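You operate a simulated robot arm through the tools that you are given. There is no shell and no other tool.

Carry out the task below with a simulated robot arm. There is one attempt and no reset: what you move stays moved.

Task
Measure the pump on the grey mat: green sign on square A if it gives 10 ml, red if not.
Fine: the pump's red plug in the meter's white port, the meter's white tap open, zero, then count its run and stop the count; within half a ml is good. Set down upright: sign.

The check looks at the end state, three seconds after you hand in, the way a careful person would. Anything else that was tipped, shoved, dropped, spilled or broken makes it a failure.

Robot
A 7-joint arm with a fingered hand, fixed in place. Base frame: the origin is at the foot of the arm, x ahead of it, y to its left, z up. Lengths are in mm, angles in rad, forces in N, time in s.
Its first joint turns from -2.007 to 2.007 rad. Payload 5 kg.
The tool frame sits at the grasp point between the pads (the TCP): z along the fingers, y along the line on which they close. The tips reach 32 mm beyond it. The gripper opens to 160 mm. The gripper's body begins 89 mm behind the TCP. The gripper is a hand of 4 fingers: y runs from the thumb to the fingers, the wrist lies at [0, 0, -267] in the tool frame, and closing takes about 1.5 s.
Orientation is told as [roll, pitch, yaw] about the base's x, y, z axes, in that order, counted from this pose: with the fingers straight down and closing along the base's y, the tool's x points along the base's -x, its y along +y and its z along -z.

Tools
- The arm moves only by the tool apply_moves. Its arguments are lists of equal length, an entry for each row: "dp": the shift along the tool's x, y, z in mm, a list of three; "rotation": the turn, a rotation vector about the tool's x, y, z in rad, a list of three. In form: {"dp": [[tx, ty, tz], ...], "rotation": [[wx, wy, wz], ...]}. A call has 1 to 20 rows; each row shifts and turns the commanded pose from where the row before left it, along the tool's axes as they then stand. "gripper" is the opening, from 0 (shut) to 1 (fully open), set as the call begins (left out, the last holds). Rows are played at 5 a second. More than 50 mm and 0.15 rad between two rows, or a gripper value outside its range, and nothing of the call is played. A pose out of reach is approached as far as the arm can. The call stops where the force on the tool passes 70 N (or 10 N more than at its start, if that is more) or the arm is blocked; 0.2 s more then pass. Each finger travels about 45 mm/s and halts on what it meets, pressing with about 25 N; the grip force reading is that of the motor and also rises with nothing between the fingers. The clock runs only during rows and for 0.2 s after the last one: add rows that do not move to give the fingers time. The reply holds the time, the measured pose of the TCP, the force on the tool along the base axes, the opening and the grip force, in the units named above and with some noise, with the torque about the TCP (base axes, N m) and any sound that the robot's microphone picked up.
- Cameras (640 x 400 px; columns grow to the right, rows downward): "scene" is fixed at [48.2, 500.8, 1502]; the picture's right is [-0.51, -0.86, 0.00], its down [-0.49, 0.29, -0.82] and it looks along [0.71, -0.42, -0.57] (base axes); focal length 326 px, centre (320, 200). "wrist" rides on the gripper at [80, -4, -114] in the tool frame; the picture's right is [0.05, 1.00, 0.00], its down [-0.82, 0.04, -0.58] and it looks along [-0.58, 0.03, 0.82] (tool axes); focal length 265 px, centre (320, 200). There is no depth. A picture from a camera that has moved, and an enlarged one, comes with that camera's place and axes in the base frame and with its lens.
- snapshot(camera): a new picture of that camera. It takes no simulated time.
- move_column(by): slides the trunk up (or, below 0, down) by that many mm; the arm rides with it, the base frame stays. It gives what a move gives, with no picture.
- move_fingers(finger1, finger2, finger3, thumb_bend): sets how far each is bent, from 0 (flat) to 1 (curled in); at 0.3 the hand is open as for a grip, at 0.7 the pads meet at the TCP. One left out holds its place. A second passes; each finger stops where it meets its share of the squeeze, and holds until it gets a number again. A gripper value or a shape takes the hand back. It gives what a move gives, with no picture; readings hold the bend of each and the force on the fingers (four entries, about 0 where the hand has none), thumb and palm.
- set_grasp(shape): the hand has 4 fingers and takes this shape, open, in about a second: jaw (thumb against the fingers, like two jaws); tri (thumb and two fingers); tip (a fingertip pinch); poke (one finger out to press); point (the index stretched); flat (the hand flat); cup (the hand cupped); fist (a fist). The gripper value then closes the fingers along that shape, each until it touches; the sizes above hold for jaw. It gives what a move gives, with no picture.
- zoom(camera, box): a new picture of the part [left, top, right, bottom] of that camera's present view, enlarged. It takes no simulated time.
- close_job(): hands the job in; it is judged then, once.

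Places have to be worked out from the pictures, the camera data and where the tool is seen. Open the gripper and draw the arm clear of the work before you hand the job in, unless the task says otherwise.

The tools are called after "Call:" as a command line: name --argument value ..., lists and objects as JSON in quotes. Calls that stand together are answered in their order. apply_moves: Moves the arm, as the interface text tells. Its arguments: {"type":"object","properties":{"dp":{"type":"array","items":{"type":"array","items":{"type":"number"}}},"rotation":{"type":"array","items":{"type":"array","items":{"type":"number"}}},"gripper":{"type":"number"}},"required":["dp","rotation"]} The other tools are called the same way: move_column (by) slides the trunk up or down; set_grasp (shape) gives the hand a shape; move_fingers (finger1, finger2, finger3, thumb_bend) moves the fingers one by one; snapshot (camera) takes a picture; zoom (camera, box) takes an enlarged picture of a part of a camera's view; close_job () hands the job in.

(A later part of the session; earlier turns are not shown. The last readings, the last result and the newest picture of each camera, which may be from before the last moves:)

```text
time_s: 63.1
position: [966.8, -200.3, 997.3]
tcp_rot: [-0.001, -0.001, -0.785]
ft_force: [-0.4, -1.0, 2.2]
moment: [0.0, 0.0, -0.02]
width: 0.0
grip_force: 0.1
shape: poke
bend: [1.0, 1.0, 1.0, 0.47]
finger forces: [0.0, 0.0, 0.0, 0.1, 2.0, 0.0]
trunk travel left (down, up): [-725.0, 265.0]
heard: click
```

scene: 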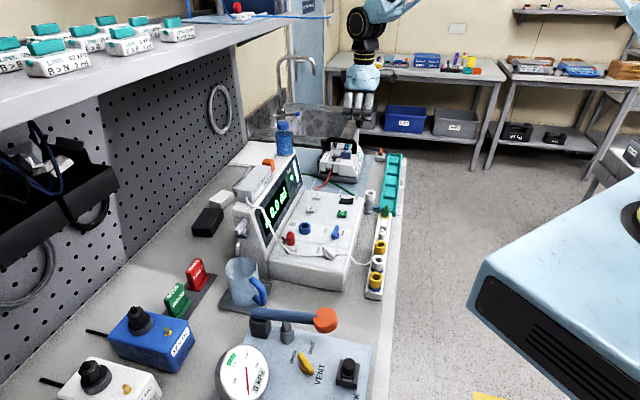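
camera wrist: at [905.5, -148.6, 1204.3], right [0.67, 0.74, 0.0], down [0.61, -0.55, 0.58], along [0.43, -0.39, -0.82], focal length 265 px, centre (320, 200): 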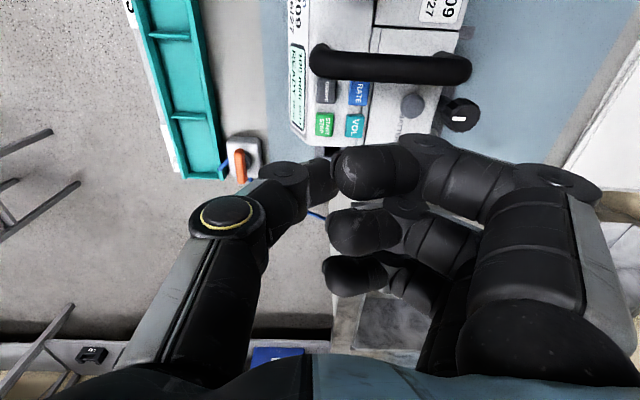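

A click was heard. I release by rising a little and check the pump's screen and the meter.

Call:
apply_moves --dp '[[0, 0, -6], [0, 0, 0]]' --rotation '[[0, 0, 0], [0, 0, 0]]'

Call:
zoom --camera "scene" --box '[250, 130, 380, 260]'

Call:
zoom --camera "wrist" --box '[240, 60, 420, 220]'

Call:
zoom --camera "scene" --box '[350, 140, 370, 165]'

```text
time_s: 63.7
position: [967.7, -198.9, 1003.5]
tcp_rot: [-0.001, 0.0, -0.785]
ft_force: [0.2, 0.3, 0.2]
moment: [0.01, -0.01, -0.03]
width: 0.1
grip_force: 0.1
shape: poke
bend: [1.0, 1.0, 1.0, 0.47]
finger forces: [0.1, 0.1, 0.0, 0.0, 0.0, 0.0]
trunk travel left (down, up): [-725.0, 265.0]
```

```text
3.08 times, centred on (315, 195) of scene
camera zoom: at [48.2, 500.8, 1502.0], right [-0.51, -0.86, 0.0], down [-0.49, 0.29, -0.82], along [0.71, -0.42, -0.57], focal length 1004 px, centre (335, 215)
```

zoom: 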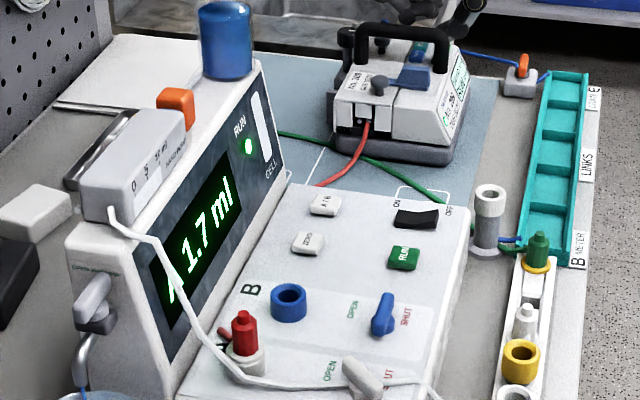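

```text
2.50 times, centred on (330, 140) of wrist
camera zoom: at [908.0, -144.6, 1117.6], right [0.67, 0.74, 0.0], down [0.61, -0.55, 0.58], along [0.43, -0.39, -0.82], focal length 664 px, centre (295, 350)
```

zoom: 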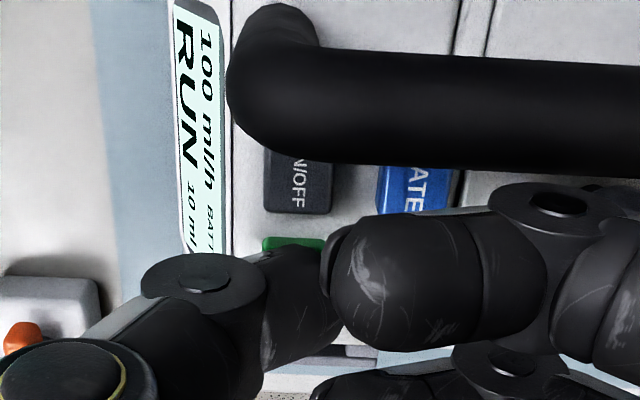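

```text
16.00 times, centred on (360, 152) of scene
camera zoom: at [48.2, 500.8, 1502.0], right [-0.51, -0.86, 0.0], down [-0.49, 0.29, -0.82], along [0.71, -0.42, -0.57], focal length 5223 px, centre (-320, 960)
```

zoom: 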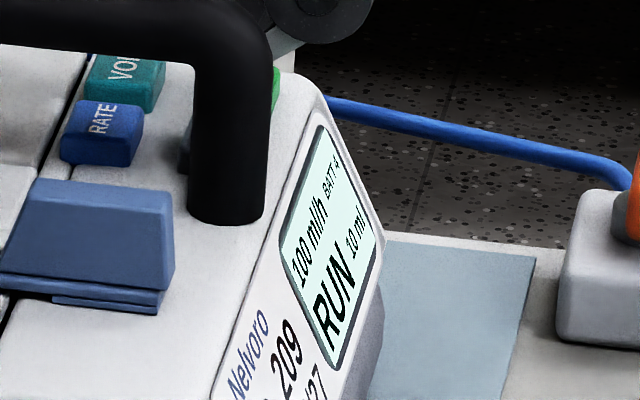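

The pump's screen shows RUN and the meter is counting (1.7 ml). I rise and watch the count while letting the pump finish.

Call:
apply_moves --dp '[[0, 0, -30], [0, 0, -30], [0, 0, -30], [40, -4, 0], [47, -4.3, 0], [0, 0, 0]]' --rotation '[[0, 0, 0], [0, 0, 0], [0, 0, 0], [0, 0, 0], [0, 0, 0], [0, 0, 0]]'

Call:
zoom --camera "scene" --box '[250, 130, 380, 260]'

Call:
zoom --camera "scene" --box '[350, 140, 370, 165]'

```text
time_s: 65.1
position: [900.4, -145.6, 1095.9]
tcp_rot: [0.0, -0.001, -0.785]
ft_force: [0.3, -0.3, 0.1]
moment: [0.01, 0.02, 0.02]
width: 0.0
grip_force: 0.0
shape: poke
bend: [1.0, 1.0, 1.0, 0.47]
finger forces: [0.1, 0.0, 0.0, 0.0, 0.0, 0.0]
trunk travel left (down, up): [-725.0, 265.0]
```

```text
3.08 times, centred on (315, 195) of scene
camera zoom: at [48.2, 500.8, 1502.0], right [-0.51, -0.86, 0.0], down [-0.49, 0.29, -0.82], along [0.71, -0.42, -0.57], focal length 1004 px, centre (335, 215)
```

zoom: 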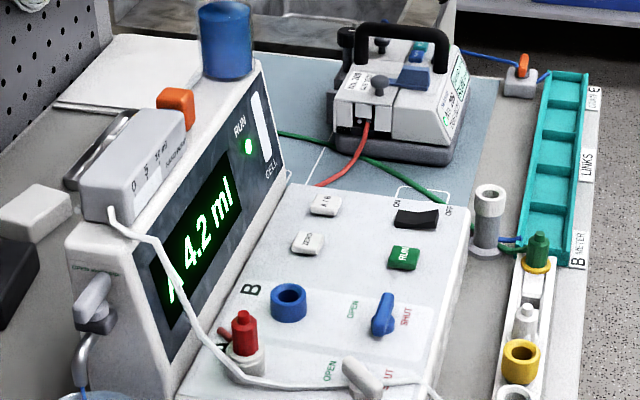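

```text
16.00 times, centred on (360, 152) of scene
camera zoom: at [48.2, 500.8, 1502.0], right [-0.51, -0.86, 0.0], down [-0.49, 0.29, -0.82], along [0.71, -0.42, -0.57], focal length 5223 px, centre (-320, 960)
```

zoom: 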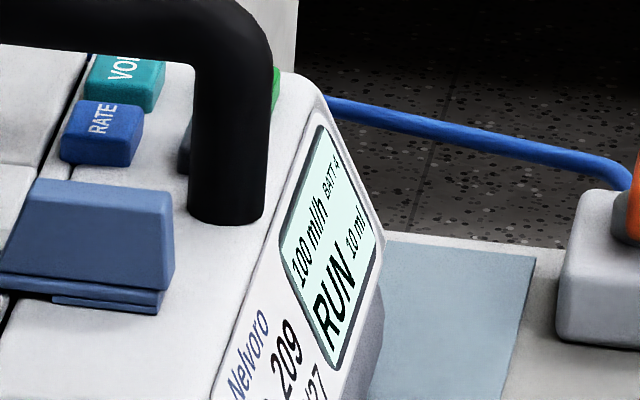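

4.2 ml and rising at about 1.8 ml/s. I move on over the RUN button while the pump continues.

Call:
apply_moves --dp '[[42.5, -3.7, 0], [42.5, -3.7, 0], [42.5, -3.7, 0], [42.5, -3.7, 0], [42.5, -3.7, 0], [42.5, -3.7, 0], [42.5, -3.7, 0], [42.5, -3.6, 0], [0, 0, 0]]' --rotation '[[0, 0, 0], [0, 0, 0], [0, 0, 0], [0, 0, 0], [0, 0, 0], [0, 0, 0], [0, 0, 0], [0, 0, 0], [0, 0, 0]]'

Call:
zoom --camera "scene" --box '[250, 130, 380, 260]'

Call:
zoom --camera "scene" --box '[350, 140, 370, 165]'

Call:
snapshot --camera "wrist"

```text
time_s: 67.1
position: [638.3, 75.5, 1093.1]
tcp_rot: [0.0, 0.001, -0.786]
ft_force: [-0.5, 0.1, 0.0]
moment: [0.01, 0.02, -0.01]
width: 0.1
grip_force: 0.0
shape: poke
bend: [1.0, 1.0, 1.0, 0.47]
finger forces: [0.0, 0.0, 0.0, 0.0, 0.0, 0.1]
trunk travel left (down, up): [-725.0, 265.0]
```

```text
3.08 times, centred on (315, 195) of scene
camera zoom: at [48.2, 500.8, 1502.0], right [-0.51, -0.86, 0.0], down [-0.49, 0.29, -0.82], along [0.71, -0.42, -0.57], focal length 1004 px, centre (335, 215)
```

zoom: 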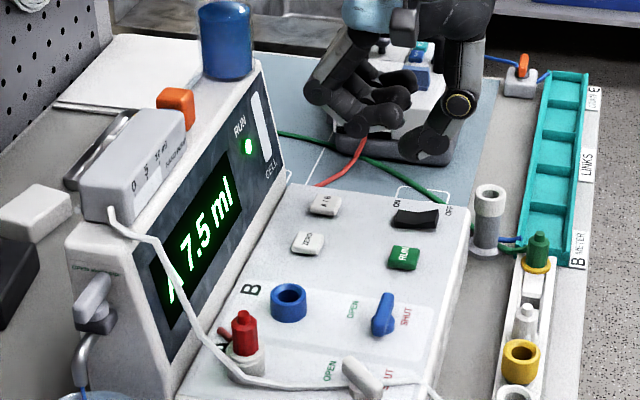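

```text
16.00 times, centred on (360, 152) of scene
camera zoom: at [48.2, 500.8, 1502.0], right [-0.51, -0.86, 0.0], down [-0.49, 0.29, -0.82], along [0.71, -0.42, -0.57], focal length 5223 px, centre (-320, 960)
```

zoom: 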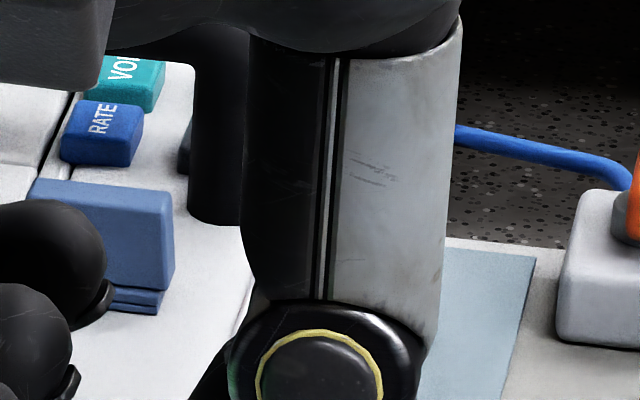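

```text
taken
camera wrist: at [579.8, 129.7, 1207.4], right [0.67, 0.74, 0.0], down [0.61, -0.55, 0.58], along [0.43, -0.39, -0.82], focal length 265 px, centre (320, 200)
```

wrist: 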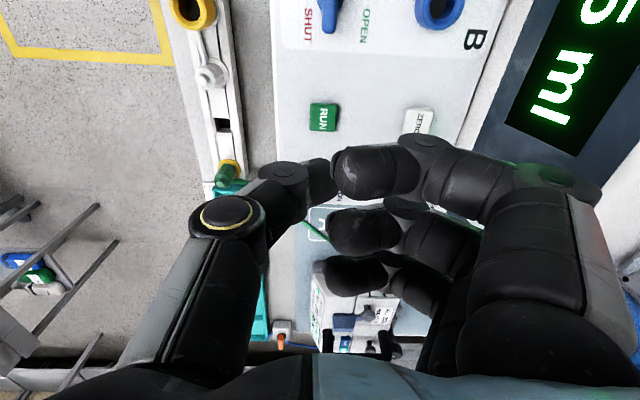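

7.5 ml now. I lower close above RUN while waiting, then check the count again.

Call:
apply_moves --dp '[[0, 0, 30], [0, 0, 30], [0, 0, 20], [0, 0, 0], [0, 0, 0]]' --rotation '[[0, 0, 0], [0, 0, 0], [0, 0, 0], [0, 0, 0], [0, 0, 0]]'

Call:
zoom --camera "scene" --box '[250, 130, 380, 260]'

Call:
zoom --camera "wrist" --box '[240, 60, 420, 220]'

Call:
zoom --camera "scene" --box '[345, 135, 375, 170]'

```text
time_s: 68.3
position: [638.0, 76.1, 1013.0]
tcp_rot: [0.0, 0.001, -0.785]
ft_force: [0.3, -0.5, 0.2]
moment: [0.0, 0.01, 0.01]
width: 0.0
grip_force: 0.1
shape: poke
bend: [1.0, 1.0, 1.0, 0.47]
finger forces: [0.1, 0.0, 0.0, 0.0, 0.0, 0.0]
trunk travel left (down, up): [-725.0, 265.0]
```

```text
3.08 times, centred on (315, 195) of scene
camera zoom: at [48.2, 500.8, 1502.0], right [-0.51, -0.86, 0.0], down [-0.49, 0.29, -0.82], along [0.71, -0.42, -0.57], focal length 1004 px, centre (335, 215)
```

zoom: 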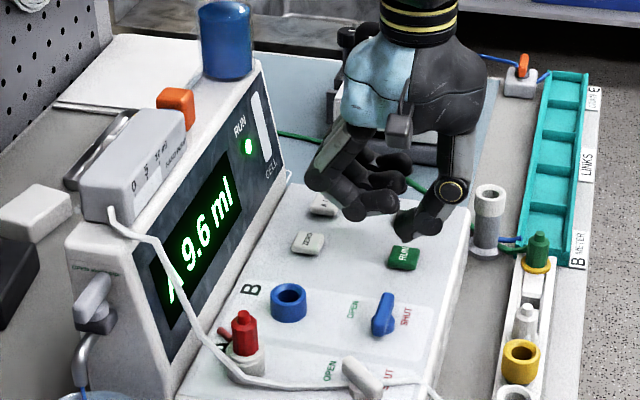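

```text
2.50 times, centred on (330, 140) of wrist
camera zoom: at [579.0, 131.1, 1127.1], right [0.67, 0.74, 0.0], down [0.61, -0.55, 0.58], along [0.43, -0.39, -0.82], focal length 664 px, centre (295, 350)
```

zoom: 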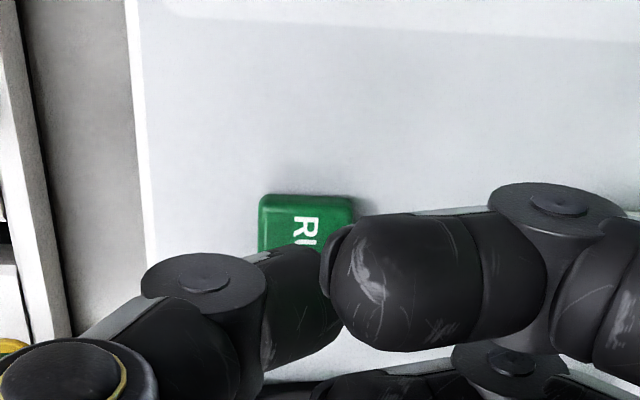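

```text
11.43 times, centred on (360, 152) of scene
camera zoom: at [48.2, 500.8, 1502.0], right [-0.51, -0.86, 0.0], down [-0.49, 0.29, -0.82], along [0.71, -0.42, -0.57], focal length 3731 px, centre (-137, 743)
```

zoom: 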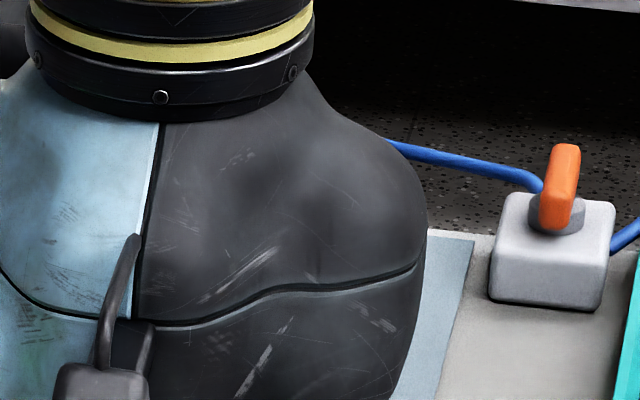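

9.6 ml. I adjust the thumb over RUN by a millimetre or two and wait a moment, then read again.

Call:
apply_moves --dp '[[-1.3, 1.5, 0], [0, 0, 8], [0, 0, 0], [0, 0, 0]]' --rotation '[[0, 0, 0], [0, 0, 0], [0, 0, 0], [0, 0, 0]]'

Call:
zoom --camera "scene" --box '[250, 150, 350, 250]'

Call:
snapshot --camera "wrist"

```text
time_s: 69.3
position: [640.3, 75.9, 1005.0]
tcp_rot: [0.001, 0.0, -0.785]
ft_force: [0.8, -0.9, -0.3]
moment: [0.02, 0.02, 0.0]
width: 0.0
grip_force: 0.1
shape: poke
bend: [1.0, 1.0, 1.0, 0.47]
finger forces: [0.0, 0.0, 0.0, 0.1, 0.0, 0.0]
trunk travel left (down, up): [-725.0, 265.0]
```

```text
4.00 times, centred on (300, 200) of scene
camera zoom: at [48.2, 500.8, 1502.0], right [-0.51, -0.86, 0.0], down [-0.49, 0.29, -0.82], along [0.71, -0.42, -0.57], focal length 1306 px, centre (400, 200)
```

zoom: 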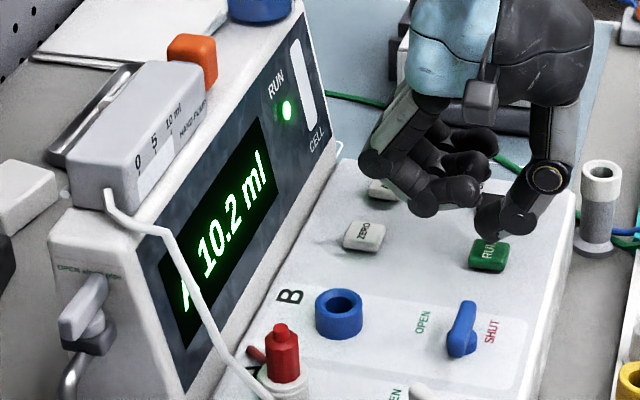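

```text
taken
camera wrist: at [580.6, 131.3, 1118.9], right [0.67, 0.74, 0.0], down [0.61, -0.55, 0.58], along [0.43, -0.39, -0.82], focal length 265 px, centre (320, 200)
```

wrist: 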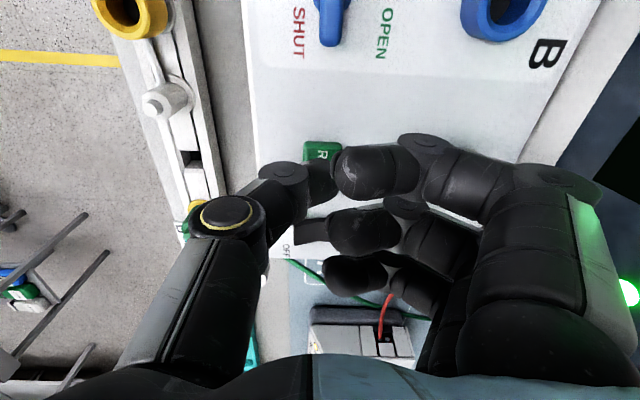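

10.2 ml, apparently levelling off. I wait another second to see whether it is stable.

Call:
apply_moves --dp '[[0, 0, 0], [0, 0, 0], [0, 0, 0], [0, 0, 0], [0, 0, 0]]' --rotation '[[0, 0, 0], [0, 0, 0], [0, 0, 0], [0, 0, 0], [0, 0, 0]]'

Call:
zoom --camera "scene" --box '[250, 150, 350, 250]'

Call:
zoom --camera "wrist" --box '[280, 280, 440, 380]'

```text
time_s: 70.5
position: [640.1, 76.8, 1005.7]
tcp_rot: [0.0, -0.001, -0.785]
ft_force: [0.0, -0.1, 0.4]
moment: [0.0, 0.02, -0.02]
width: 0.2
grip_force: 0.2
shape: poke
bend: [1.0, 1.0, 1.0, 0.47]
finger forces: [0.1, 0.0, 0.0, 0.0, 0.1, 0.0]
trunk travel left (down, up): [-725.0, 265.0]
```

```text
4.00 times, centred on (300, 200) of scene
camera zoom: at [48.2, 500.8, 1502.0], right [-0.51, -0.86, 0.0], down [-0.49, 0.29, -0.82], along [0.71, -0.42, -0.57], focal length 1306 px, centre (400, 200)
```

zoom: 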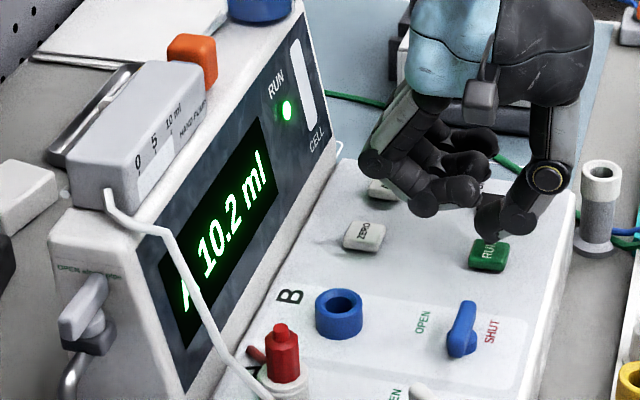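

```text
4.00 times, centred on (360, 330) of wrist
camera zoom: at [580.6, 131.3, 1119.0], right [0.67, 0.74, 0.0], down [0.61, -0.55, 0.58], along [0.43, -0.39, -0.82], focal length 1062 px, centre (160, -320)
```

zoom: 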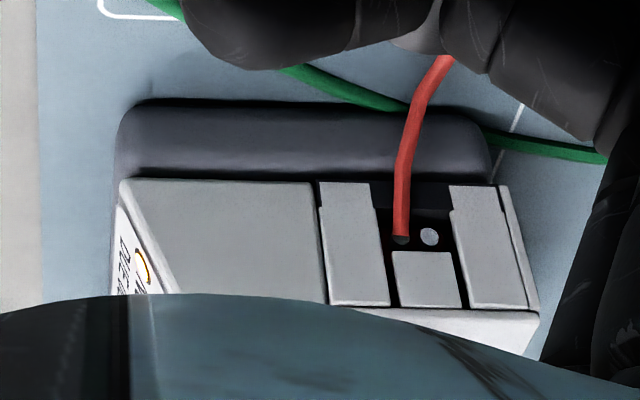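

Stable at 10.2 ml: the pump is good (within half a ml). I press RUN again to stop the count.

Call:
apply_moves --dp '[[0, 0, 4], [0, 0, 4], [0, 0, 3], [0, 0, 2.5], [0, 0, 0]]' --rotation '[[0, 0, 0], [0, 0, 0], [0, 0, 0], [0, 0, 0], [0, 0, 0]]'

Call:
zoom --camera "scene" --box '[250, 150, 350, 250]'

```text
time_s: 71.7
position: [641.0, 76.3, 992.0]
tcp_rot: [-0.001, 0.001, -0.785]
ft_force: [0.0, 0.9, 2.7]
moment: [0.02, -0.04, 0.01]
width: 0.0
grip_force: 0.1
shape: poke
bend: [1.0, 1.0, 1.0, 0.47]
finger forces: [0.1, 0.0, 0.0, 0.1, 1.6, 0.1]
trunk travel left (down, up): [-725.0, 265.0]
heard: click
```

```text
4.00 times, centred on (300, 200) of scene
camera zoom: at [48.2, 500.8, 1502.0], right [-0.51, -0.86, 0.0], down [-0.49, 0.29, -0.82], along [0.71, -0.42, -0.57], focal length 1306 px, centre (400, 200)
```

zoom: 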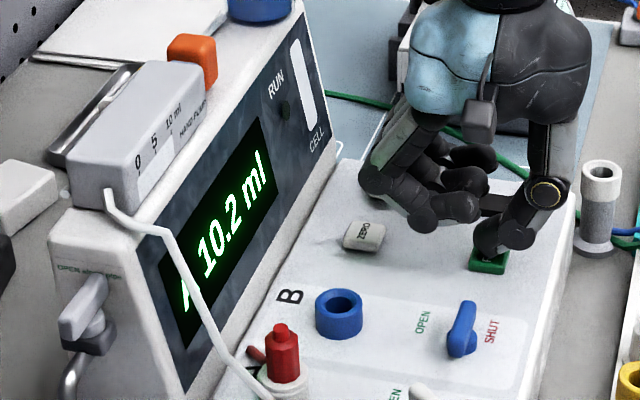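

The click came, the RUN lamp is off and the display holds "A 10.2 ml": good, so the green sign it is. I rise and move left to look at the two signs.

Call:
apply_moves --dp '[[0, 0, -15], [0, 0, -40], [0, 0, -40], [0, 0, -40], [43.3, 18.4, 0], [43.3, 18.4, 0], [43.3, 18.4, 0], [43.3, 18.4, 0], [43.3, 18.4, 0], [43.3, 18.4, 0], [43.3, 18.4, 0], [0, 0, 0]]' --rotation '[[0, 0, 0], [0, 0, 0], [0, 0, 0], [0, 0, 0], [0, 0, -0.1], [0, 0, 0.1], [0, 0, 0], [0, 0, 0], [0, 0, 0], [0, 0, 0], [0, 0, 0], [0, 0, 0]]'

Call:
snapshot --camera "scene"

Call:
zoom --camera "scene" --box '[350, 135, 375, 170]'

```text
time_s: 74.3
position: [512.6, 375.2, 1124.3]
tcp_rot: [0.0, -0.001, -0.787]
ft_force: [0.4, 0.5, -0.7]
moment: [0.0, -0.01, 0.04]
width: 0.2
grip_force: 0.1
shape: poke
bend: [1.0, 1.0, 1.0, 0.47]
finger forces: [0.0, 0.0, 0.0, 0.0, 0.0, 0.1]
trunk travel left (down, up): [-725.0, 265.0]
```

```text
taken
```

scene: 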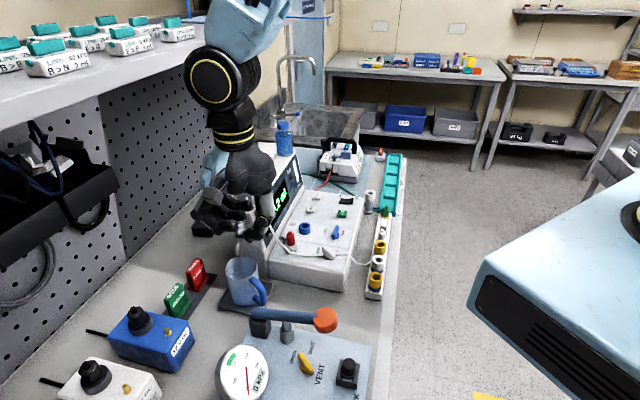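

```text
11.43 times, centred on (362, 152) of scene
camera zoom: at [48.2, 500.8, 1502.0], right [-0.51, -0.86, 0.0], down [-0.49, 0.29, -0.82], along [0.71, -0.42, -0.57], focal length 3731 px, centre (-166, 743)
```

zoom: 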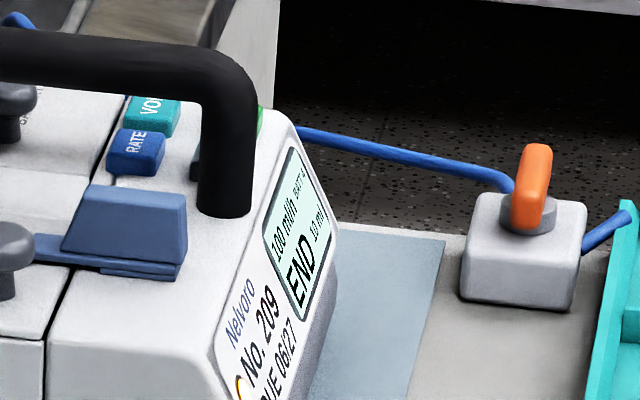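

The pump's screen now reads END, 10 ml. I turn the hand to yaw 0.785 so the wrist camera looks at the signs from the bench's front.

Call:
apply_moves --dp '[[0, 0, 0], [0, 0, 0], [0, 0, 0], [0, 0, 0], [0, 0, 0], [0, 0, 0], [0, 0, 0], [0, 0, 0], [0, 0, 0], [0, 0, 0], [0, 0, 0], [0, 0, 0]]' --rotation '[[0, 0, -0.14], [0, 0, -0.14], [0, 0, -0.14], [0, 0, -0.14], [0, 0, -0.14], [0, 0, -0.14], [0, 0, -0.14], [0, 0, -0.14], [0, 0, -0.14], [0, 0, -0.14], [0, 0, -0.14], [0, 0, -0.03]]'

Call:
set_grasp --shape "tip"

Call:
snapshot --camera "wrist"

Call:
zoom --camera "scene" --box '[140, 240, 260, 340]'

```text
time_s: 76.9
position: [513.5, 379.3, 1127.6]
tcp_rot: [0.0, -0.001, 0.787]
ft_force: [0.2, -0.8, 0.1]
moment: [-0.02, -0.01, -0.02]
width: 0.0
grip_force: 0.1
shape: poke
bend: [1.0, 1.0, 1.0, 0.47]
finger forces: [0.0, 0.0, 0.0, 0.0, 0.1, 0.1]
trunk travel left (down, up): [-725.0, 265.0]
```

```text
time_s: 77.8
position: [513.1, 380.1, 1127.2]
tcp_rot: [0.0, 0.0, 0.783]
ft_force: [-0.1, -0.7, 0.4]
moment: [0.0, 0.03, -0.03]
width: 160.2
grip_force: 0.0
shape: tip
bend: [0.01, 0.3, 0.01, 0.3]
finger forces: [0.0, 0.1, 0.1, 0.0, 0.1, 0.0]
trunk travel left (down, up): [-725.0, 265.0]
```

```text
taken
camera wrist: at [459.4, 321.1, 1240.2], right [-0.74, 0.67, 0.0], down [0.55, 0.61, 0.58], along [0.39, 0.43, -0.82], focal length 265 px, centre (320, 200)
```

wrist: 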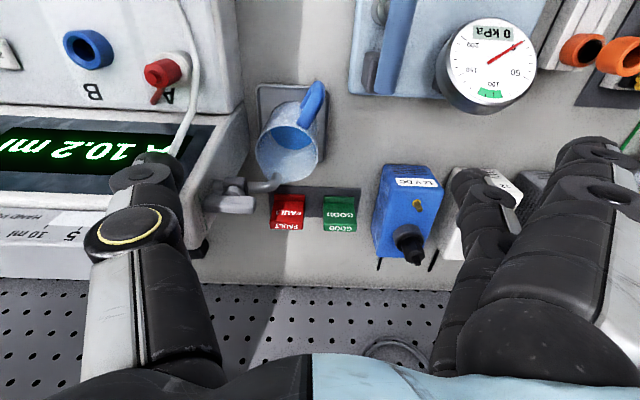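

```text
4.00 times, centred on (200, 290) of scene
camera zoom: at [48.2, 500.8, 1502.0], right [-0.51, -0.86, 0.0], down [-0.49, 0.29, -0.82], along [0.71, -0.42, -0.57], focal length 1306 px, centre (800, -160)
```

zoom: 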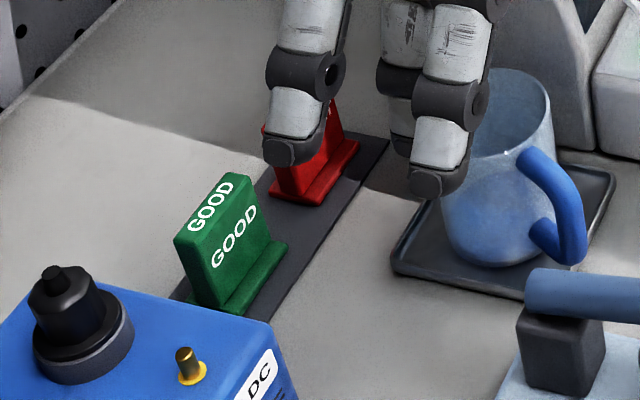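

The green sign is at about (613,533), standing on a dark mat between the red sign and the blue box. To see how the shelf overhangs this place, I tilt the hand so that the wrist camera looks toward the pegboard.

Call:
apply_moves --dp '[[0, 0, 0], [0, 0, 0], [0, 0, 0], [0, 0, 0], [0, 0, 0]]' --rotation '[[0, -0.15, 0], [0, -0.15, 0], [0, -0.15, 0], [0, -0.15, 0], [0, 0, 0]]'

Call:
snapshot --camera "wrist"

Call:
snapshot --camera "scene"

```text
time_s: 79.0
position: [517.1, 373.7, 1127.6]
tcp_rot: [-0.001, -0.601, 0.773]
ft_force: [-5.1, 6.1, 0.1]
moment: [-0.53, -0.37, -0.43]
width: 159.8
grip_force: 0.0
shape: tip
bend: [0.01, 0.3, 0.01, 0.3]
finger forces: [0.1, 0.0, 0.0, 0.0, 0.0, 0.0]
trunk travel left (down, up): [-725.0, 265.0]
```

```text
taken
camera wrist: at [426.3, 281.4, 1175.5], right [-0.73, 0.69, -0.03], down [0.22, 0.27, 0.94], along [0.65, 0.67, -0.35], focal length 265 px, centre (320, 200)
```

wrist: 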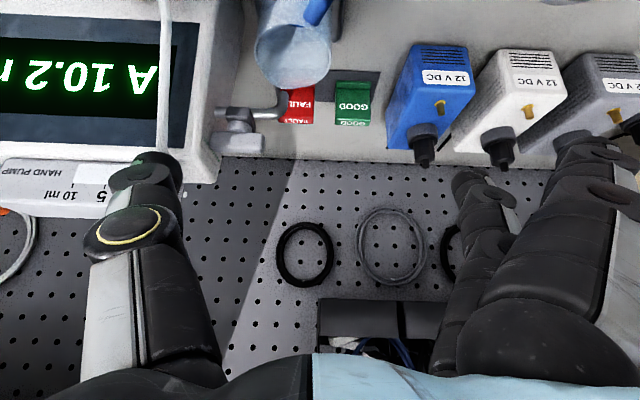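

```text
taken
```

scene: 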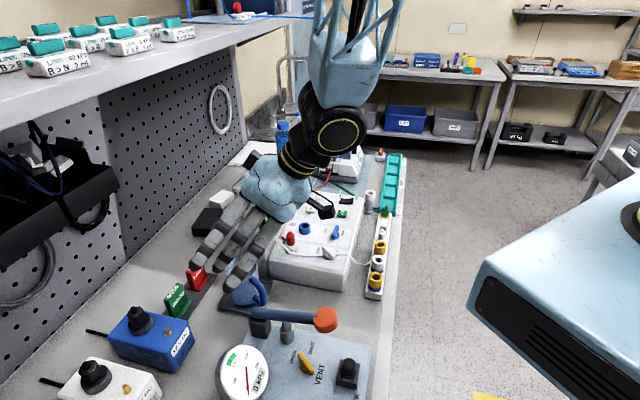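

The force reading shows ~8 N sideways and a small pose error, as if something touches. I read it again without moving before anything else.

Call:
apply_moves --dp '[[0, 0, 0]]' --rotation '[[0, 0, 0]]'

Call:
zoom --camera "scene" --box '[180, 60, 360, 300]'

Call:
zoom --camera "wrist" --box '[60, 80, 340, 280]'

```text
time_s: 79.4
position: [513.1, 379.1, 1127.9]
tcp_rot: [0.0, -0.601, 0.783]
ft_force: [-0.8, 0.2, -0.1]
moment: [0.01, 0.0, -0.01]
width: 160.1
grip_force: 0.0
shape: tip
bend: [0.01, 0.3, 0.01, 0.3]
finger forces: [0.0, 0.1, 0.0, 0.1, 0.0, 0.1]
trunk travel left (down, up): [-725.0, 265.0]
```

```text
1.67 times, centred on (270, 180) of scene
camera zoom: at [48.2, 500.8, 1502.0], right [-0.51, -0.86, 0.0], down [-0.49, 0.29, -0.82], along [0.71, -0.42, -0.57], focal length 544 px, centre (403, 233)
```

zoom: 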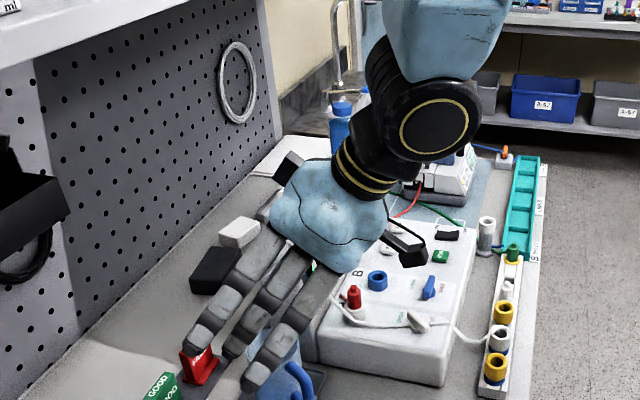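

```text
2.00 times, centred on (200, 180) of wrist
camera zoom: at [423.4, 284.0, 1175.8], right [-0.73, 0.68, -0.03], down [0.22, 0.27, 0.94], along [0.64, 0.68, -0.35], focal length 531 px, centre (560, 240)
```

zoom: 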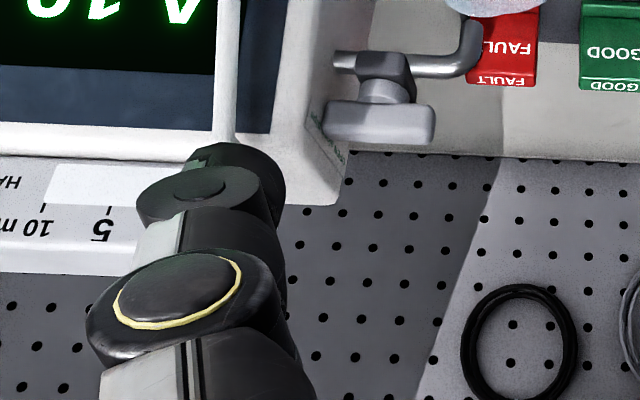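

No contact now: it was only a transient of the arm's motion. I zoom on the green sign and its neighbours from this low view to measure them.

Call:
zoom --camera "wrist" --box '[260, 30, 480, 180]'

Call:
zoom --camera "scene" --box '[140, 250, 240, 340]'

```text
2.67 times, centred on (370, 105) of wrist
camera zoom: at [423.4, 284.0, 1175.8], right [-0.73, 0.68, -0.03], down [0.22, 0.27, 0.94], along [0.64, 0.68, -0.35], focal length 708 px, centre (187, 453)
```

zoom: 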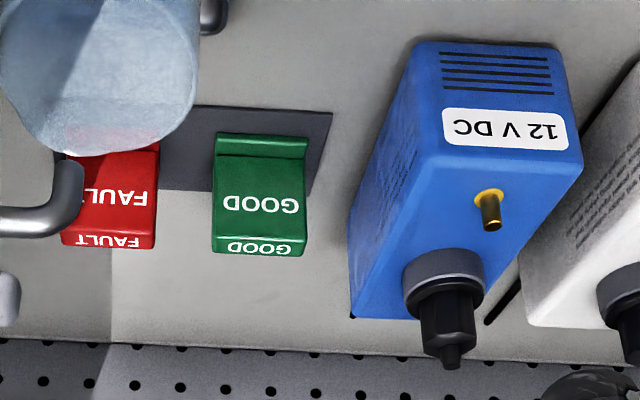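

```text
4.44 times, centred on (190, 295) of scene
camera zoom: at [48.2, 500.8, 1502.0], right [-0.51, -0.86, 0.0], down [-0.49, 0.29, -0.82], along [0.71, -0.42, -0.57], focal length 1451 px, centre (898, -222)
```

zoom: 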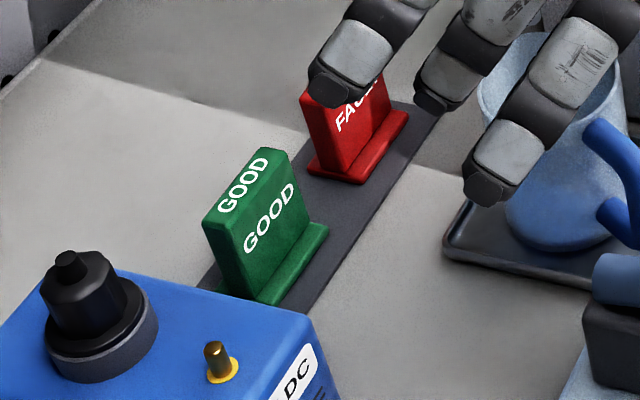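

The sign is ~48 mm wide, ~17 mm thick and ~53 mm tall (top z≈941), with ~28 mm of free space to either side. A black bin hangs on the pegboard behind it, so I check where that bin and the shelf are.

Call:
zoom --camera "scene" --box '[0, 60, 240, 300]'

Call:
zoom --camera "wrist" --box '[200, 180, 480, 400]'

```text
1.67 times, centred on (120, 180) of scene
camera zoom: at [48.2, 500.8, 1502.0], right [-0.51, -0.86, 0.0], down [-0.49, 0.29, -0.82], along [0.71, -0.42, -0.57], focal length 544 px, centre (653, 233)
```

zoom: 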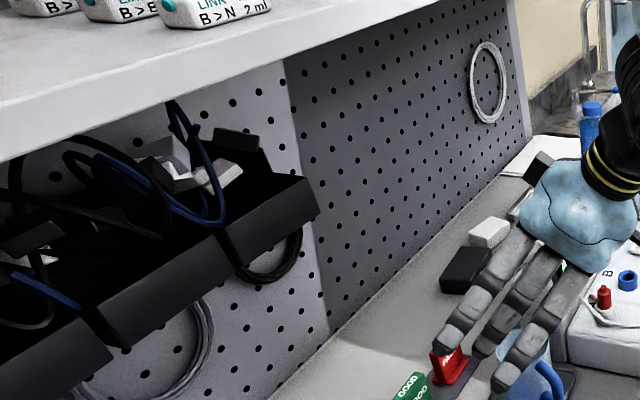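

```text
1.82 times, centred on (340, 290) of wrist
camera zoom: at [423.4, 284.0, 1175.8], right [-0.73, 0.68, -0.03], down [0.22, 0.27, 0.94], along [0.64, 0.68, -0.35], focal length 483 px, centre (284, 36)
```

zoom: 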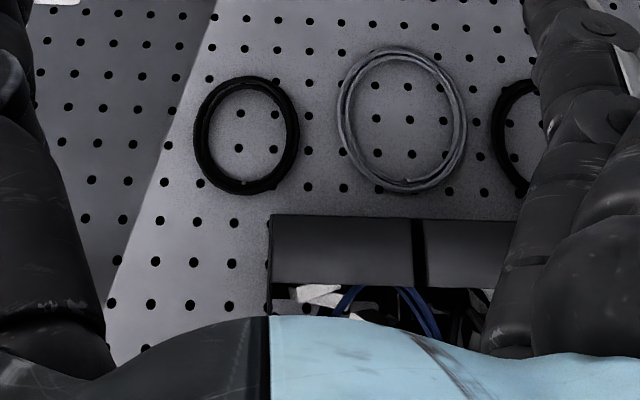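

The bin's front is at about b=880 (z 1177–1222) and the shelf higher up at z≈1380, so I'll grip the sign front-to-back with only a slight backward lean of the hand. First I straighten up, turn to yaw -0.785 and set the opening to ~56 mm.

Call:
apply_moves --dp '[[0, 0, 0], [0, 0, 0], [0, 0, 0], [0, 0, 0], [0, 0, 0], [0, 0, 0], [0, 0, 0], [0, 0, 0], [0, 0, 0], [0, 0, 0], [0, 0, 0], [0, 0, 0], [0, 0, 0], [0, 0, 0], [0, 0, 0], [0, 0, 0]]' --rotation '[[0, 0.15, 0], [0, 0.15, 0], [0, 0.15, 0], [0, 0.15, 0], [0, 0, 0.14], [0, 0, 0.14], [0, 0, 0.14], [0, 0, 0.14], [0, 0, 0.14], [0, 0, 0.14], [0, 0, 0.14], [0, 0, 0.14], [0, 0, 0.14], [0, 0, 0.14], [0, 0, 0.14], [0, 0, 0.03]]' --gripper 0.35

Call:
apply_moves --dp '[[0, 0, 0], [0, 0, 0], [0, 0, 0]]' --rotation '[[-0.1, 0, 0], [-0.1, 0, 0], [0, 0, 0]]'

Call:
snapshot --camera "wrist"

Call:
snapshot --camera "scene"

```text
time_s: 82.8
position: [513.6, 379.7, 1127.0]
tcp_rot: [0.0, 0.0, -0.786]
ft_force: [0.5, -0.4, -0.1]
moment: [-0.01, 0.02, -0.01]
width: 56.8
grip_force: 0.0
shape: tip
bend: [0.01, 0.73, 0.01, 0.7]
finger forces: [0.0, 0.0, 0.1, 0.0, 0.1, 0.1]
trunk travel left (down, up): [-725.0, 265.0]
```

```text
time_s: 83.6
position: [513.2, 377.9, 1126.2]
tcp_rot: [0.201, 0.0, -0.785]
ft_force: [-0.5, -0.2, 0.0]
moment: [0.01, -0.01, -0.01]
width: 56.1
grip_force: 0.0
shape: tip
bend: [0.01, 0.73, 0.01, 0.7]
finger forces: [0.0, 0.0, 0.0, 0.1, 0.1, 0.0]
trunk travel left (down, up): [-725.0, 265.0]
```

```text
taken
camera wrist: at [437.8, 418.2, 1237.3], right [0.66, 0.73, 0.2], down [0.52, -0.63, 0.57], along [0.54, -0.27, -0.79], focal length 265 px, centre (320, 200)
```

wrist: 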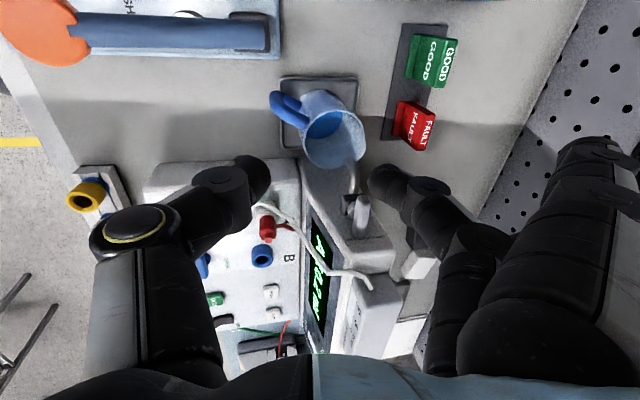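

```text
taken
```

scene: 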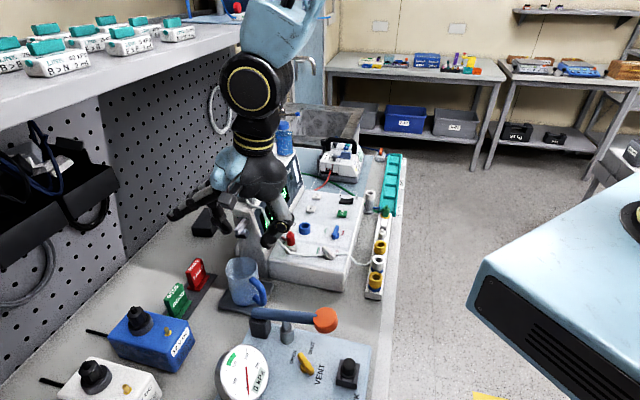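

The hand leans 0.2 rad as intended. I go in front of the sign first (toward b≈700) and descend there to z≈985, staying clear of the mug and the shelf.

Call:
apply_moves --dp '[[20, 34.3, 7], [20, 34.3, 7], [0, -7, 34.5], [0, -7, 34.5], [0, -7, 34.5], [0, -7, 34.5], [0, 0, 0]]' --rotation '[[0, 0, 0], [0, 0, 0], [0, 0, 0], [0, 0, 0], [0, 0, 0], [0, 0, 0], [0, 0, 0]]'

Call:
snapshot --camera "wrist"

Call:
snapshot --camera "scene"

```text
time_s: 85.2
position: [533.7, 456.7, 986.3]
tcp_rot: [0.199, 0.0, -0.786]
ft_force: [0.5, 0.1, -0.1]
moment: [0.01, 0.01, 0.0]
width: 56.3
grip_force: 0.1
shape: tip
bend: [0.01, 0.73, 0.01, 0.7]
finger forces: [0.1, 0.0, 0.1, 0.0, 0.0, 0.0]
trunk travel left (down, up): [-725.0, 265.0]
```

```text
taken
camera wrist: at [457.9, 495.7, 1096.2], right [0.66, 0.73, 0.2], down [0.52, -0.63, 0.57], along [0.54, -0.27, -0.79], focal length 265 px, centre (320, 200)
```

wrist: 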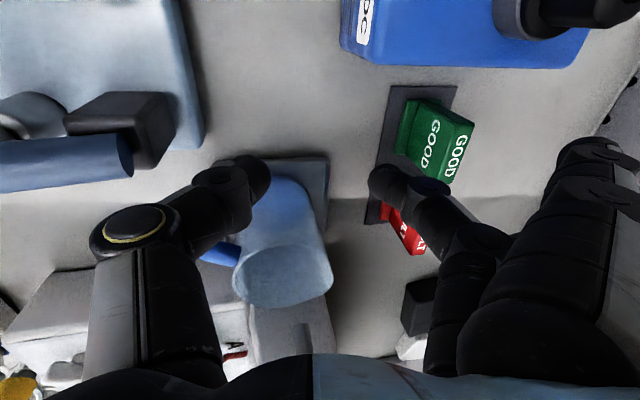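

```text
taken
```

scene: 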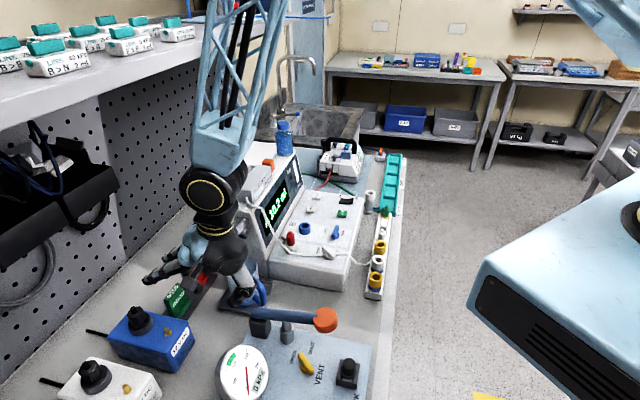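

The forearm still rises steeply here and would come close to the shelf's edge further back. I go back up and lower the trunk in steps (raising the hand again each time) so the forearm comes in flatter.

Call:
apply_moves --dp '[[0, 7, -34.5], [0, 7, -34.5], [0, 7, -34.5], [0, 7, -34.5], [0, -20, 0], [0, 0, 0]]' --rotation '[[0, 0, 0], [0, 0, 0], [0, 0, 0], [0, 0, 0], [0, 0, 0], [0, 0, 0]]'

Call:
move_column --by -100

Call:
apply_moves --dp '[[0, 6.6, -32.7], [0, 6.6, -32.7], [0, 6.6, -32.7], [0, 0, 0]]' --rotation '[[0, 0, 0], [0, 0, 0], [0, 0, 0], [0, 0, 0]]'

Call:
snapshot --camera "scene"

```text
time_s: 86.6
position: [521.7, 443.0, 1123.4]
tcp_rot: [0.199, 0.001, -0.785]
ft_force: [0.3, 0.4, 0.5]
moment: [0.04, 0.0, 0.0]
width: 56.5
grip_force: 0.1
shape: tip
bend: [0.01, 0.73, 0.01, 0.7]
finger forces: [0.0, 0.1, 0.0, 0.0, 0.0, 0.0]
trunk travel left (down, up): [-725.0, 265.0]
```

```text
time_s: 87.9
position: [520.9, 442.7, 1022.5]
tcp_rot: [0.202, -0.001, -0.785]
ft_force: [-0.7, -0.3, 0.1]
moment: [-0.01, 0.02, 0.01]
width: 56.6
grip_force: 0.0
shape: tip
bend: [0.01, 0.73, 0.01, 0.7]
finger forces: [0.0, 0.0, 0.1, 0.1, 0.0, 0.0]
trunk travel left (down, up): [-625.0, 365.0]
```

```text
time_s: 88.9
position: [520.6, 442.8, 1122.2]
tcp_rot: [0.198, 0.001, -0.786]
ft_force: [-0.3, -0.4, -0.1]
moment: [-0.02, 0.02, 0.01]
width: 56.3
grip_force: 0.0
shape: tip
bend: [0.01, 0.73, 0.01, 0.7]
finger forces: [0.0, 0.0, 0.0, 0.0, 0.0, 0.0]
trunk travel left (down, up): [-625.0, 365.0]
```

```text
taken
```

scene: 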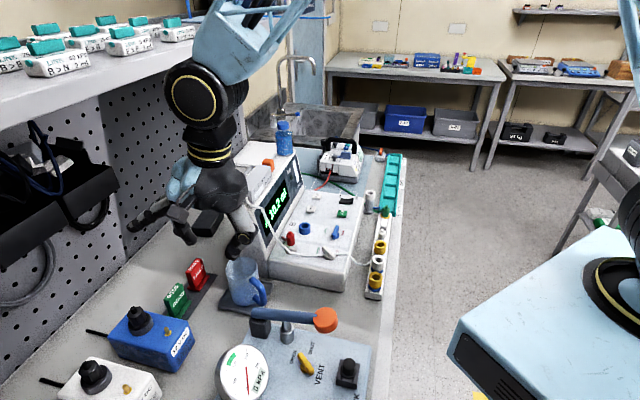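

The trunk went down 100 mm and the forearm already leans more. I repeat twice.

Call:
move_column --by -110

Call:
apply_moves --dp '[[0, 7.3, -36], [0, 7.3, -36], [0, 7.3, -36], [0, 0, 0]]' --rotation '[[0, 0, 0], [0, 0, 0], [0, 0, 0], [0, 0, 0]]'

Call:
move_column --by -110

Call:
snapshot --camera "scene"

```text
time_s: 90.3
position: [523.4, 442.8, 1012.8]
tcp_rot: [0.198, -0.002, -0.785]
ft_force: [-0.2, 0.2, -0.5]
moment: [0.0, -0.01, -0.01]
width: 56.4
grip_force: 0.1
shape: tip
bend: [0.01, 0.73, 0.01, 0.7]
finger forces: [0.0, 0.0, 0.0, 0.0, 0.1, 0.1]
trunk travel left (down, up): [-515.0, 475.0]
```

```text
time_s: 91.3
position: [521.0, 444.5, 1122.7]
tcp_rot: [0.198, -0.001, -0.785]
ft_force: [-0.1, -0.3, -0.4]
moment: [0.04, -0.03, -0.01]
width: 56.6
grip_force: 0.1
shape: tip
bend: [0.01, 0.73, 0.01, 0.7]
finger forces: [0.0, 0.1, 0.0, 0.0, 0.0, 0.0]
trunk travel left (down, up): [-515.0, 475.0]
```

```text
time_s: 92.8
position: [520.9, 442.6, 1014.0]
tcp_rot: [0.199, -0.001, -0.785]
ft_force: [-0.2, -0.2, 0.3]
moment: [0.05, 0.03, 0.0]
width: 56.6
grip_force: 0.0
shape: tip
bend: [0.01, 0.73, 0.01, 0.7]
finger forces: [0.1, 0.1, 0.0, 0.0, 0.0, 0.0]
trunk travel left (down, up): [-405.0, 585.0]
```

```text
taken
```

scene: 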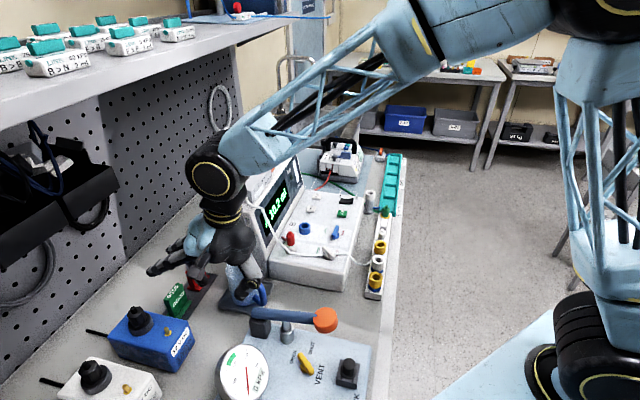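

The forearm now slants in low, well away from the shelf. I lower to z≈985 and move back over the green sign.

Call:
apply_moves --dp '[[0, -5.8, 28.5], [0, 41.8, 8.5], [0, 41.8, 8.5], [0, 0, 0]]' --rotation '[[0, 0, 0], [0, 0, 0], [0, 0, 0], [0, 0, 0]]'

Call:
snapshot --camera "wrist"

Call:
snapshot --camera "scene"

```text
time_s: 93.8
position: [581.9, 504.7, 985.7]
tcp_rot: [0.199, 0.0, -0.786]
ft_force: [0.7, 0.6, 0.6]
moment: [-0.02, 0.03, -0.02]
width: 56.3
grip_force: 0.1
shape: tip
bend: [0.01, 0.73, 0.01, 0.7]
finger forces: [0.1, 0.0, 0.0, 0.0, 0.0, 0.0]
trunk travel left (down, up): [-405.0, 585.0]
```

```text
taken
camera wrist: at [506.2, 543.0, 1096.0], right [0.66, 0.73, 0.2], down [0.52, -0.63, 0.57], along [0.54, -0.27, -0.79], focal length 265 px, centre (320, 200)
```

wrist: 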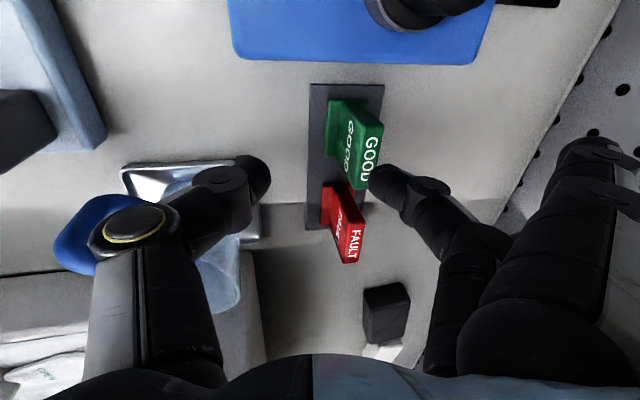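

```text
taken
```

scene: 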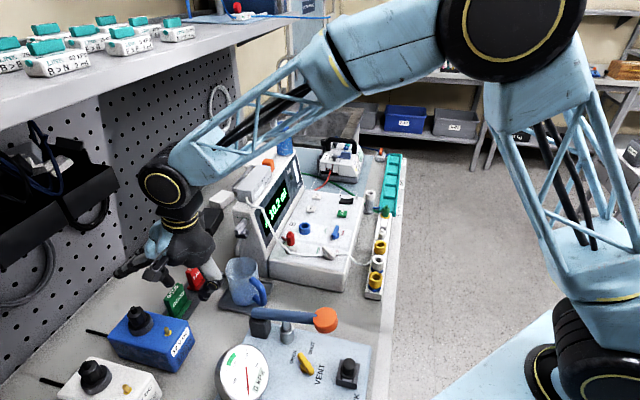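

The sign is just ahead between the thumb and finger. I zoom to measure its place relative to the pinch.

Call:
zoom --camera "wrist" --box '[250, 70, 430, 270]'

Call:
zoom --camera "scene" --box '[100, 210, 260, 330]'

```text
2.00 times, centred on (340, 170) of wrist
camera zoom: at [506.2, 543.0, 1096.0], right [0.66, 0.73, 0.2], down [0.52, -0.63, 0.57], along [0.54, -0.27, -0.79], focal length 531 px, centre (280, 260)
```

zoom: 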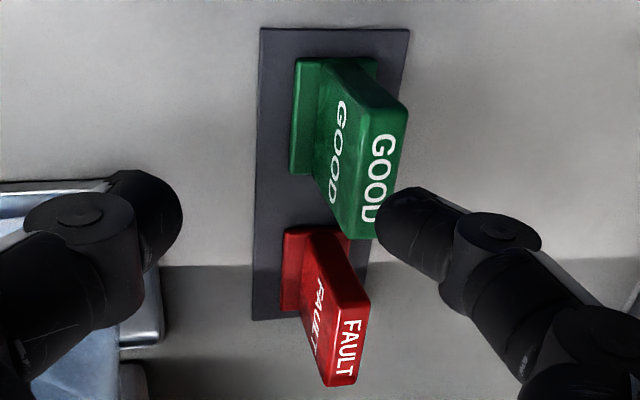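

```text
3.33 times, centred on (180, 270) of scene
camera zoom: at [48.2, 500.8, 1502.0], right [-0.51, -0.86, 0.0], down [-0.49, 0.29, -0.82], along [0.71, -0.42, -0.57], focal length 1088 px, centre (787, -33)
```

zoom: 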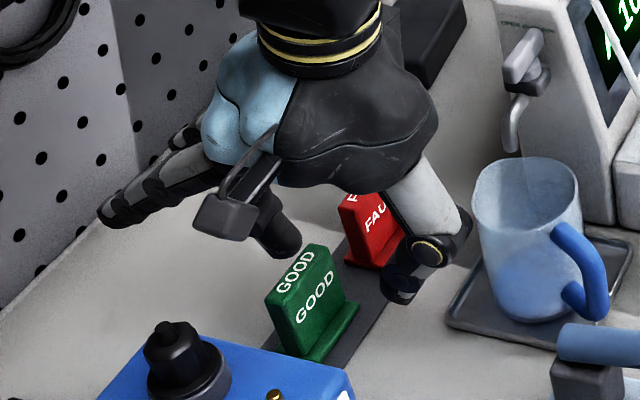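

The sign's top centre is at about (609.7,537). I move over it at z≈985 and check once more.

Call:
apply_moves --dp '[[2, 36.3, 7.4], [0, 0, 0]]' --rotation '[[0, 0, 0], [0, 0, 0]]'

Call:
zoom --camera "wrist" --box '[250, 70, 430, 270]'

Call:
zoom --camera "scene" --box '[100, 210, 260, 330]'

```text
time_s: 94.4
position: [608.3, 532.2, 983.9]
tcp_rot: [0.199, -0.001, -0.786]
ft_force: [0.7, 1.2, -0.6]
moment: [-0.03, 0.0, -0.02]
width: 56.3
grip_force: 0.0
shape: tip
bend: [0.01, 0.73, 0.01, 0.7]
finger forces: [0.0, 0.0, 0.1, 0.0, 0.0, 0.1]
trunk travel left (down, up): [-405.0, 585.0]
```

```text
2.00 times, centred on (340, 170) of wrist
camera zoom: at [531.9, 572.3, 1094.4], right [0.66, 0.73, 0.2], down [0.52, -0.63, 0.57], along [0.54, -0.27, -0.79], focal length 531 px, centre (280, 260)
```

zoom: 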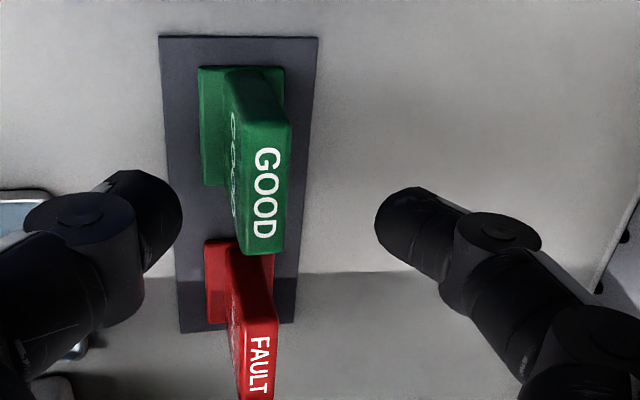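

```text
3.33 times, centred on (180, 270) of scene
camera zoom: at [48.2, 500.8, 1502.0], right [-0.51, -0.86, 0.0], down [-0.49, 0.29, -0.82], along [0.71, -0.42, -0.57], focal length 1088 px, centre (787, -33)
```

zoom: 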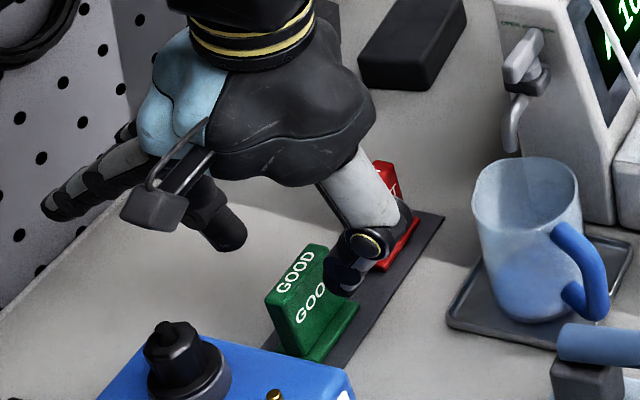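

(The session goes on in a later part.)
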